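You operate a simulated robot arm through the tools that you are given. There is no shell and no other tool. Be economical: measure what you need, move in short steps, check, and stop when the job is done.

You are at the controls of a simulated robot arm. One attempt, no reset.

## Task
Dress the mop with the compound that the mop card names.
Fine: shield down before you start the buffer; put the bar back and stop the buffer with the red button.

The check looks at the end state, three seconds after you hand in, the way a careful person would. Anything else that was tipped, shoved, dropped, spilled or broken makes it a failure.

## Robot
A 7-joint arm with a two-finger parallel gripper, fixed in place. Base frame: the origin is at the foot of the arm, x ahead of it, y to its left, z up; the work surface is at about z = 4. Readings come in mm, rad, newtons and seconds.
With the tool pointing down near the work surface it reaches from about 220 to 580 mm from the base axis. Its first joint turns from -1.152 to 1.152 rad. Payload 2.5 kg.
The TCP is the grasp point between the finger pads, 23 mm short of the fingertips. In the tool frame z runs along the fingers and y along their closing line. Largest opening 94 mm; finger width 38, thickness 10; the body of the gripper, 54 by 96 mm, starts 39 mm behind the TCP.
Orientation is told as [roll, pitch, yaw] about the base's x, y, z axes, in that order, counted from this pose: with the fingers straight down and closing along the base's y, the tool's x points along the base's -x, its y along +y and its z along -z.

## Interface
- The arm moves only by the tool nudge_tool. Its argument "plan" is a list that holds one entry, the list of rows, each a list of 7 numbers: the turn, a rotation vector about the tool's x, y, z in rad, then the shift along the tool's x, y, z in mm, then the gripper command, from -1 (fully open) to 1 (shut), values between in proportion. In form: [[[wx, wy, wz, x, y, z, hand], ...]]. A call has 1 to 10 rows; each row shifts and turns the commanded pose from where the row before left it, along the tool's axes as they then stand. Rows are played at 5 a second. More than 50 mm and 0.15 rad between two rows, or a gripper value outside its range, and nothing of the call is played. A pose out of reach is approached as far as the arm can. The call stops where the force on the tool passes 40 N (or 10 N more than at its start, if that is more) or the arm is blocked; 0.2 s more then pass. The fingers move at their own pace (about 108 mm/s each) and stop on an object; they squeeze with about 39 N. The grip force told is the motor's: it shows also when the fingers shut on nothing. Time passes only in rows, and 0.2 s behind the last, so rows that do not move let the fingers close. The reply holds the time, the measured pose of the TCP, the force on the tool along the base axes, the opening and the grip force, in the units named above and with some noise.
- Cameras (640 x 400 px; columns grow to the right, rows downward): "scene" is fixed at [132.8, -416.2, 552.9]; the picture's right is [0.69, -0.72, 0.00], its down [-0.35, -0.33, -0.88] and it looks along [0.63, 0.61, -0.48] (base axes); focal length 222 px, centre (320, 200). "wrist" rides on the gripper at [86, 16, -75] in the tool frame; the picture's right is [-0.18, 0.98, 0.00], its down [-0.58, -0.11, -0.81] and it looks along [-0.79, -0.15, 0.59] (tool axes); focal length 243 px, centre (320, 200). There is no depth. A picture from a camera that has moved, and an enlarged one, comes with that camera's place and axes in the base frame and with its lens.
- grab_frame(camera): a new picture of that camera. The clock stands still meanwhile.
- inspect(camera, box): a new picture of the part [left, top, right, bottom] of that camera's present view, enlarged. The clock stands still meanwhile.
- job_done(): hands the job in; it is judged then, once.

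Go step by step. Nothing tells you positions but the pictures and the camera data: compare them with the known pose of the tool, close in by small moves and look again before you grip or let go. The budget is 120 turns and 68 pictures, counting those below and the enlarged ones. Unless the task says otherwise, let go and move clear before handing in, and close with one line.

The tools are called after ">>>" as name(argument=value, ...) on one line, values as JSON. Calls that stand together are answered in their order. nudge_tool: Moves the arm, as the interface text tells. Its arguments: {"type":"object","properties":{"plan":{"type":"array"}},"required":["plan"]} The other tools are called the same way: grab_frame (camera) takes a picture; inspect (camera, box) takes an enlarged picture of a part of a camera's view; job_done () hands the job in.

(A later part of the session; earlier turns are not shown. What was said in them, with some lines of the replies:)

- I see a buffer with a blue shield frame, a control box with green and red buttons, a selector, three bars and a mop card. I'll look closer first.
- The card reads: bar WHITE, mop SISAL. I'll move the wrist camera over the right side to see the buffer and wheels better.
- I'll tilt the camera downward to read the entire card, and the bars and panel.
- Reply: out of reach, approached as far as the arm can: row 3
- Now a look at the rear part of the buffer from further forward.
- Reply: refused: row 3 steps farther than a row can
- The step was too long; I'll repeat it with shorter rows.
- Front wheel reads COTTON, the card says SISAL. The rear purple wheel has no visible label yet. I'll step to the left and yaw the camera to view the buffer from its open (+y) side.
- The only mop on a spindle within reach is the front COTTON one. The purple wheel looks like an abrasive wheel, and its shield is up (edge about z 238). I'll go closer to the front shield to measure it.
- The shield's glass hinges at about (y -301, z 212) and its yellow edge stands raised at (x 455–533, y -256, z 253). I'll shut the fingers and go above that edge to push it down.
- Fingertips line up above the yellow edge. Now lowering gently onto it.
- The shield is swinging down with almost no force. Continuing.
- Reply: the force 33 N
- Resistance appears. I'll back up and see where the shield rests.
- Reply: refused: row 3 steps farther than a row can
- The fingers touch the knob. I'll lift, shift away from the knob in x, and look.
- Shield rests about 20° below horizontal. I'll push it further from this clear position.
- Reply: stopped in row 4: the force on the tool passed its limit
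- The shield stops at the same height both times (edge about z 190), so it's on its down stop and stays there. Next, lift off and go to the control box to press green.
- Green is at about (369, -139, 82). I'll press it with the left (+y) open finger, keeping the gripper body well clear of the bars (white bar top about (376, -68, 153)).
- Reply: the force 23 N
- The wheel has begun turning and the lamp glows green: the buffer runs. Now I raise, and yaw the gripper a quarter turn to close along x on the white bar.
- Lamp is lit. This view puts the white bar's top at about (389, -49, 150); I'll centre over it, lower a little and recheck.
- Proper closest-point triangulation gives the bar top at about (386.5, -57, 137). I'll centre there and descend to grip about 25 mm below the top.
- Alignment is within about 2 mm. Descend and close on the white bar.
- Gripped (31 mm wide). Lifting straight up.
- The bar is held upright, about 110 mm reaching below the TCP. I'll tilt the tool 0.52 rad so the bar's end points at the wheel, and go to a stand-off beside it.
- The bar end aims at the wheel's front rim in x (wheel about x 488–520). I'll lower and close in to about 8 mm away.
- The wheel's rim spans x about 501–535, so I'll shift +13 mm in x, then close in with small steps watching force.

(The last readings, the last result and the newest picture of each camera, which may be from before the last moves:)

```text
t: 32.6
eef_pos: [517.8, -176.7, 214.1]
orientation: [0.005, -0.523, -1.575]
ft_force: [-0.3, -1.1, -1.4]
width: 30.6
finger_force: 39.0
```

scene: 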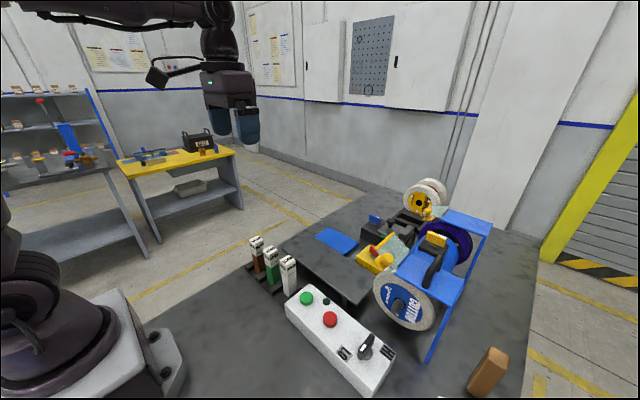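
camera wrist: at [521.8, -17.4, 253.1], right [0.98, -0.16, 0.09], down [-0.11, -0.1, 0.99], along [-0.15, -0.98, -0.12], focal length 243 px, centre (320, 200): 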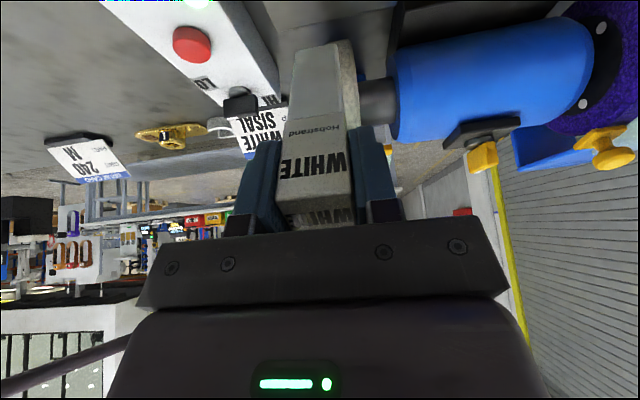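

>>> nudge_tool(plan=[[[0, 0, 0, -1.7, 0, 1, 1], [0, 0, 0, -1.7, 0, 1, 1], [0, 0, 0, 0, 0, 0, 1]]])

>>> inspect(camera="scene", box=[370, 230, 430, 290])

```text
t: 33.4
eef_pos: [517.0, -181.9, 213.5]
orientation: [0.004, -0.523, -1.574]
ft_force: [-0.2, 0.1, -2.0]
width: 30.9
finger_force: 39.1
```

```text
6.67 times, centred on (400, 260) of scene
camera zoom: at [132.8, -416.2, 552.9], right [0.69, -0.72, 0.0], down [-0.35, -0.33, -0.88], along [0.63, 0.61, -0.48], focal length 1478 px, centre (-213, -200)
```

zoom: 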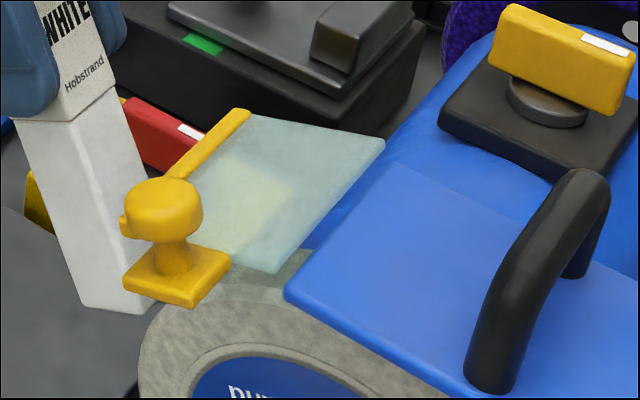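

Very near now. Continuing in 2 mm steps until contact force shows.

>>> nudge_tool(plan=[[[0, 0, 0, -1.7, 0, 1, 1], [0, 0, 0, -1.7, 0, 1, 1], [0, 0, 0, -1.7, 0, 1, 1], [0, 0, 0, 0, 0, 0, 1]]])

```text
t: 34.4
eef_pos: [518.6, -184.2, 213.3]
orientation: [0.003, -0.518, -1.572]
ft_force: [-7.1, 19.6, 9.0]
width: 30.9
finger_force: 39.3
```

Contact with the spinning mop (about 20 N). I'll ease slightly and hold it there to dress.

>>> nudge_tool(plan=[[[0, 0, 0, 0.8, 0, -0.5, 1], [0, 0, 0, 0, 0, 0, 1], [0, 0, 0, 0, 0, 0, 1], [0, 0, 0, 0, 0, 0, 1], [0, 0, 0, 0, 0, 0, 1], [0, 0, 0, 0, 0, 0, 1], [0, 0, 0, 0, 0, 0, 1], [0, 0, 0, 0, 0, 0, 1]]])

>>> inspect(camera="scene", box=[360, 220, 450, 330])

>>> inspect(camera="wrist", box=[240, 0, 480, 150])

```text
t: 36.2
eef_pos: [518.5, -185.6, 213.3]
orientation: [0.005, -0.522, -1.576]
ft_force: [-0.7, 19.7, 10.4]
width: 30.4
finger_force: 38.8
```

```text
3.64 times, centred on (405, 275) of scene
camera zoom: at [132.8, -416.1, 552.9], right [0.69, -0.72, 0.0], down [-0.35, -0.33, -0.88], along [0.63, 0.61, -0.48], focal length 806 px, centre (11, -73)
```

zoom: 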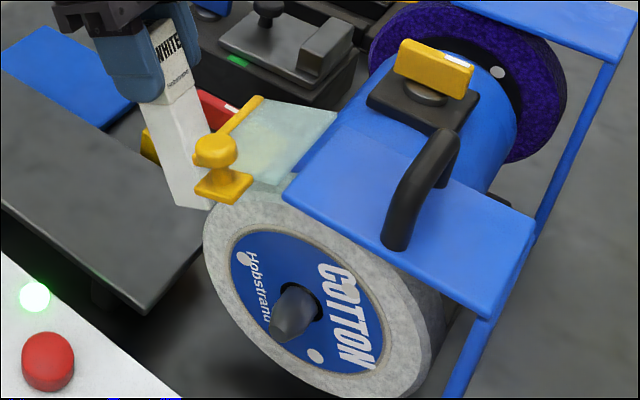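

```text
2.67 times, centred on (360, 75) of wrist
camera zoom: at [533.2, -73.2, 236.1], right [0.98, -0.16, 0.1], down [-0.11, -0.1, 0.99], along [-0.15, -0.98, -0.12], focal length 647 px, centre (213, 533)
```

zoom: 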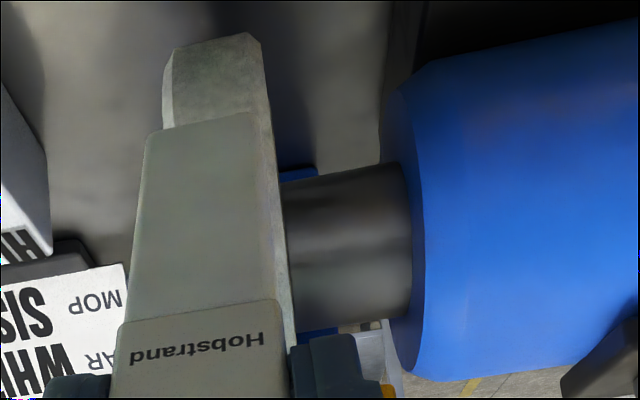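

The mop rim is looking whiter, so the compound is transferring. I'll hold a bit longer, then back away.

>>> nudge_tool(plan=[[[0, 0, 0, 0, 0, 0, 1], [0, 0, 0, 0, 0, 0, 1], [0, 0, 0, 0, 0, 0, 1], [0, 0, 0, 0, 0, 0, 1], [0, 0, 0, 0, 0, 0, 1], [0, 0, 0, 9, 0, -5, 1], [0, 0, 0, 17, 0, -10, 1], [0, 0, 0, 26, 0, -15, 1], [0, 0, 0, 0, 0, 0, 1]]])

>>> inspect(camera="scene", box=[360, 220, 450, 330])

>>> inspect(camera="wrist", box=[240, 0, 480, 150])

```text
t: 38.2
eef_pos: [516.6, -124.3, 213.5]
orientation: [0.002, -0.522, -1.577]
ft_force: [-0.1, 0.3, -0.8]
width: 30.8
finger_force: 39.3
```

```text
3.64 times, centred on (405, 275) of scene
camera zoom: at [132.8, -416.2, 552.9], right [0.69, -0.72, 0.0], down [-0.35, -0.33, -0.88], along [0.63, 0.61, -0.48], focal length 806 px, centre (11, -73)
```

zoom: 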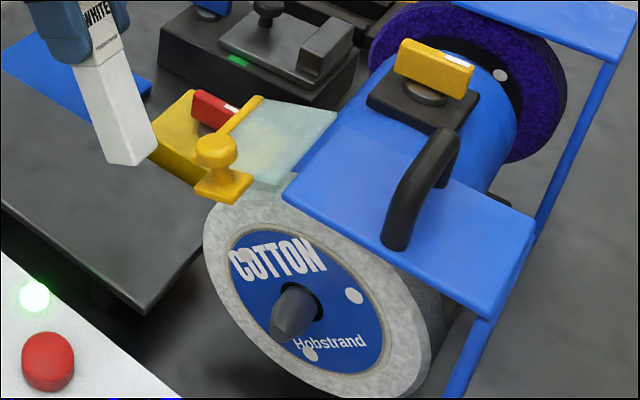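

```text
2.67 times, centred on (360, 75) of wrist
camera zoom: at [533.0, -13.7, 235.1], right [0.98, -0.16, 0.09], down [-0.11, -0.1, 0.99], along [-0.15, -0.98, -0.12], focal length 647 px, centre (213, 533)
```

zoom: 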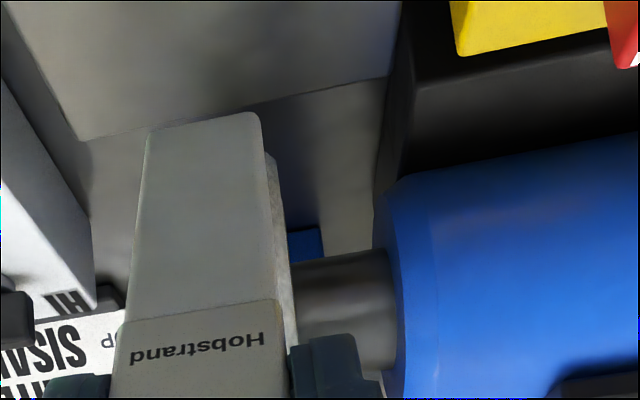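

The mop face now looks evenly whiter: dressed. Bringing the bar back over its slot, upright.

>>> nudge_tool(plan=[[[0, 0, 0, -22.5, 0, -39, 1], [0, 0, 0, -22.5, 0, -39, 1], [0, 0, 0, 14.5, -32, -8.4, 1], [0, 0, 0, 14.5, -32, -8.4, 1], [0, 0, 0, 14.5, -32, -8.4, 1], [0, 0, 0, 14.5, -32, -8.4, 1], [0, 0.13, 0, 0, 0, 0, 1], [0, 0.13, 0, 0, 0, 0, 1], [0, 0.13, 0, 0, 0, 0, 1], [0, 0.13, 0, 0, 0, 0, 1]]])

```text
t: 40.4
eef_pos: [389.4, -58.8, 303.0]
orientation: [0.004, 0.001, -1.574]
ft_force: [-0.1, -0.7, -1.8]
width: 30.8
finger_force: 38.9
```

>>> nudge_tool(plan=[[[0, 0, 0, 2.5, -0.9, 40, 1], [0, 0, 0, 0, 0, 40, 1], [0, 0, 0, 0, 0, 30, 1], [0, 0, 0, 0, 0, 30, 1], [0, 0, 0, 0, 0, 0, 1]]])

>>> inspect(camera="scene", box=[230, 210, 330, 310])

>>> inspect(camera="wrist", box=[240, 0, 480, 240])

```text
t: 41.6
eef_pos: [388.3, -56.9, 163.5]
orientation: [0.004, -0.003, -1.573]
ft_force: [0.3, -0.5, -2.1]
width: 31.0
finger_force: 38.9
```

```text
4.00 times, centred on (280, 260) of scene
camera zoom: at [132.8, -416.2, 552.9], right [0.69, -0.72, 0.0], down [-0.35, -0.33, -0.88], along [0.63, 0.61, -0.48], focal length 887 px, centre (480, -40)
```

zoom: 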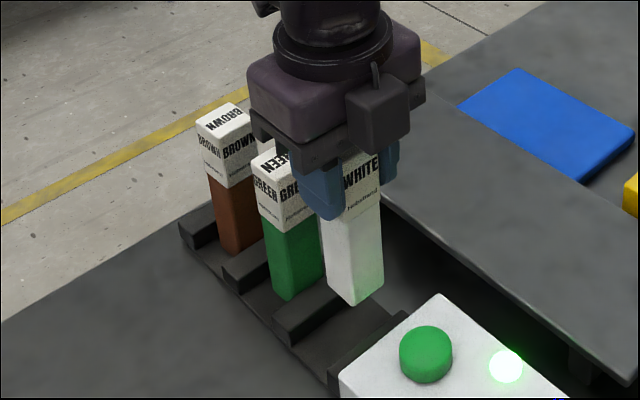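

```text
1.67 times, centred on (360, 120) of wrist
camera zoom: at [404.7, 29.6, 238.3], right [0.98, -0.19, 0.0], down [-0.11, -0.58, 0.81], along [-0.15, -0.79, -0.59], focal length 404 px, centre (253, 333)
```

zoom: 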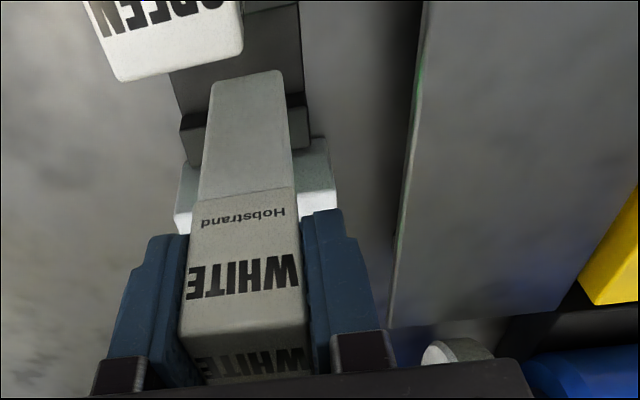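

The bar hangs upright straight over its slot. Lowering, slowly at the end.

>>> nudge_tool(plan=[[[0, 0, 0, 0.5, 0, 20, 1], [0, 0, 0, 0, 0, 15, 1], [0, 0, 0, 0, 0, 6, 1], [0, 0, 0, 0, 0, 3, 1], [0, 0, 0, 0, 0, 0, 1]]])

```text
t: 42.8
eef_pos: [389.1, -56.1, 119.0]
orientation: [0.003, -0.003, -1.573]
ft_force: [0.1, -0.2, -1.6]
width: 30.6
finger_force: 39.2
```

>>> nudge_tool(plan=[[[0, 0, 0, 0, 0, 1.5, 1], [0, 0, 0, 0, 0, 1.5, 1], [0, 0, 0, 0, 0, 1.5, 1], [0, 0, 0, 0, 0, 0, 1]]])

```text
t: 43.8
eef_pos: [388.8, -55.7, 115.0]
orientation: [0.0, -0.003, -1.572]
ft_force: [0.2, 0.1, -1.3]
width: 30.9
finger_force: 38.8
```

>>> nudge_tool(plan=[[[0, 0, 0, 0, 0, 1, 1], [0, 0, 0, 0, 0, 1, 1], [0, 0, 0, 0, 0, 0, 1]]])

```text
t: 44.6
eef_pos: [388.5, -56.1, 114.1]
orientation: [0.004, -0.003, -1.574]
ft_force: [-7.5, 2.3, 31.3]
width: 30.7
finger_force: 38.8
```

It's seated. Ease off and open, then rise.

>>> nudge_tool(plan=[[[0, 0, 0, 0, 0, -1, 1], [0, 0, 0, 0, 0, 0, 0.2], [0, 0, 0, 0, 0, 0, -0.3], [0, 0, 0, 0, 0, 0, -1], [0, 0, 0, 0, 0, 0, -1], [0, 0, 0, 0, 0, -20, -1], [0, 0, 0, 0, 0, -40, -1], [0, 0, 0, 0, 0, -45, -1], [0, 0, 0, 0, 0, -45, -1], [0, 0, 0, 0, 0, 0, -1]]])

>>> inspect(camera="scene", box=[230, 210, 330, 310])

```text
t: 46.8
eef_pos: [389.7, -56.0, 264.3]
orientation: [0.002, -0.001, -1.573]
ft_force: [0.5, 0.7, -0.5]
width: 94.0
finger_force: 0.1
```

```text
4.00 times, centred on (280, 260) of scene
camera zoom: at [132.8, -416.2, 552.9], right [0.69, -0.72, 0.0], down [-0.35, -0.33, -0.88], along [0.63, 0.61, -0.48], focal length 887 px, centre (480, -40)
```

zoom: 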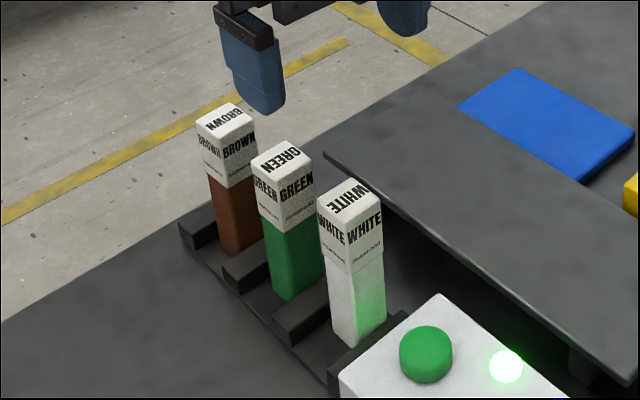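

The white bar stands in its slot. Red button is at about (373, -214, 70); going over it with shut fingers.

>>> nudge_tool(plan=[[[0, 0, 0, -40, -4, 0, 1], [0, 0, 0, -40, -4, 0, 1], [0, 0, 0, -40, -4, 0, 1], [0, 0, 0, -38, -5, 0, 1], [0, 0, 0, 0, 0, 45, 1], [0, 0, 0, 0, 0, 45, 1], [0, 0, 0, 0, 0, 45, 1], [0, 0, 0, 0, 0, 20, 1], [0, 0, 0, 0, 0, 0, 1]]])

>>> inspect(camera="scene", box=[280, 250, 400, 370])

```text
t: 48.8
eef_pos: [371.0, -214.3, 108.1]
orientation: [0.003, -0.001, -1.572]
ft_force: [-1.4, 0.1, -0.5]
width: 0.3
finger_force: 39.4
```

```text
3.33 times, centred on (340, 310) of scene
camera zoom: at [132.8, -416.2, 552.9], right [0.69, -0.72, 0.0], down [-0.35, -0.33, -0.88], along [0.63, 0.61, -0.48], focal length 739 px, centre (253, -167)
```

zoom: 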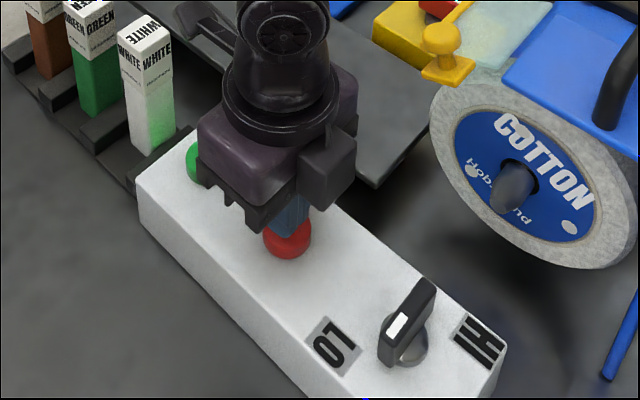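

Right over the red button. Pressing.

>>> nudge_tool(plan=[[[0, 0, 0, 0, 0, 8, 1], [0, 0, 0, 0, 0, 5, 1], [0, 0, 0, 0, 0, 4, 1], [0, 0, 0, 0, 0, 4, 1], [0, 0, 0, 0, 0, 3, 1]]])

```text
t: 50.0
eef_pos: [372.3, -213.9, 85.1]
orientation: [0.004, -0.002, -1.571]
ft_force: [-8.3, 4.9, 27.6]
width: 0.1
finger_force: 39.4
```

>>> nudge_tool(plan=[[[0, 0, 0, 0, 0, -30, 1], [0, 0, 0, 0, 0, -45, 1], [0, 0, 0, 0, 0, -45, 1], [0, 0, 0, 0, 0, -45, 1], [0, 0, 0, 0, 0, -45, 1], [0, 0, 0, 40, 0, -20, 0], [0, 0, 0, 45, 0, 0, -1], [0, 0, 0, 45, 0, 0, -1], [0, 0, 0, 0, 0, 0, -1]]])

>>> inspect(camera="scene", box=[220, 190, 480, 390])

```text
t: 52.0
eef_pos: [372.2, -82.9, 315.3]
orientation: [0.004, -0.003, -1.574]
ft_force: [-0.2, -0.3, -0.5]
width: 94.3
finger_force: 0.1
```

```text
2.00 times, centred on (350, 290) of scene
camera zoom: at [132.8, -416.1, 552.9], right [0.69, -0.72, 0.0], down [-0.35, -0.33, -0.88], along [0.63, 0.61, -0.48], focal length 443 px, centre (260, 20)
```

zoom: 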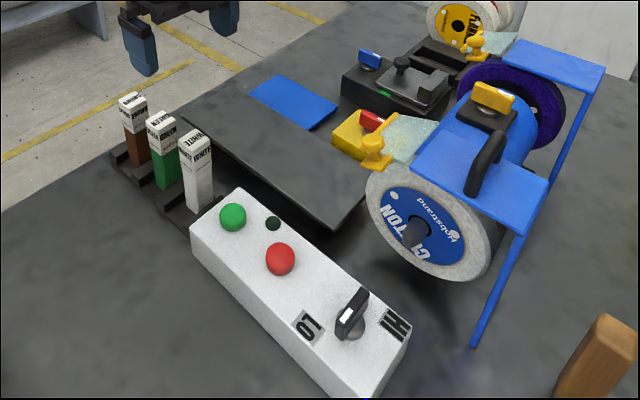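

The lamp is off. I'll let the wheel run down before a last look.

>>> nudge_tool(plan=[[[0, 0, 0, 0, 0, 0, -1], [0, 0, 0, 0, 0, 0, -1], [0, 0, 0, 0, 0, 0, -1], [0, 0, 0, 0, 0, 0, -1], [0, 0, 0, 0, 0, 0, -1], [0, 0, 0, 0, 0, 0, -1], [0, 0, 0, 0, 0, 0, -1], [0, 0, 0, 0, 0, 0, -1], [0, 0, 0, 0, 0, 0, -1], [0, 0, 0, 0, 0, 0, -1]]])

>>> inspect(camera="scene", box=[350, 210, 470, 350])

>>> nudge_tool(plan=[[[0, 0, 0, 0, 0, 0, -1]]])

>>> inspect(camera="scene", box=[350, 210, 470, 350])

```text
t: 54.2
eef_pos: [370.9, -82.8, 314.1]
orientation: [0.001, -0.002, -1.571]
ft_force: [0.1, -0.4, 0.5]
width: 94.0
finger_force: 0.0
```

```text
2.86 times, centred on (410, 280) of scene
camera zoom: at [132.8, -416.2, 552.9], right [0.69, -0.72, 0.0], down [-0.35, -0.33, -0.88], along [0.63, 0.61, -0.48], focal length 634 px, centre (63, -29)
```

zoom: 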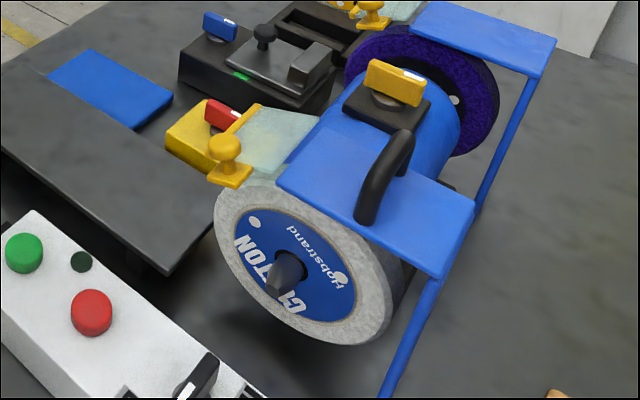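

```text
t: 54.6
eef_pos: [370.5, -83.2, 315.0]
orientation: [0.002, -0.002, -1.572]
ft_force: [-0.1, 1.4, 0.5]
width: 94.0
finger_force: 0.0
```

```text
2.86 times, centred on (410, 280) of scene
camera zoom: at [132.8, -416.2, 552.9], right [0.69, -0.72, 0.0], down [-0.35, -0.33, -0.88], along [0.63, 0.61, -0.48], focal length 634 px, centre (63, -29)
```

zoom: 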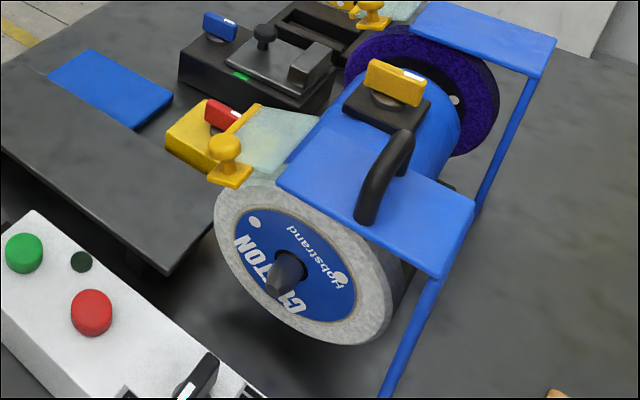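

The wheel stands still, the lamp is off, the shield is down, the mop is whitened, the bar is back, and the arm is clear. Handing in.

>>> job_done()

```text
The job is handed in.
```

I dressed the fitted front mop with the white bar, shield down, then put the bar back and stopped the buffer with the red button. However, the card names a SISAL mop and the one I dressed is labelled COTTON, the only mop within reach on the buffer.
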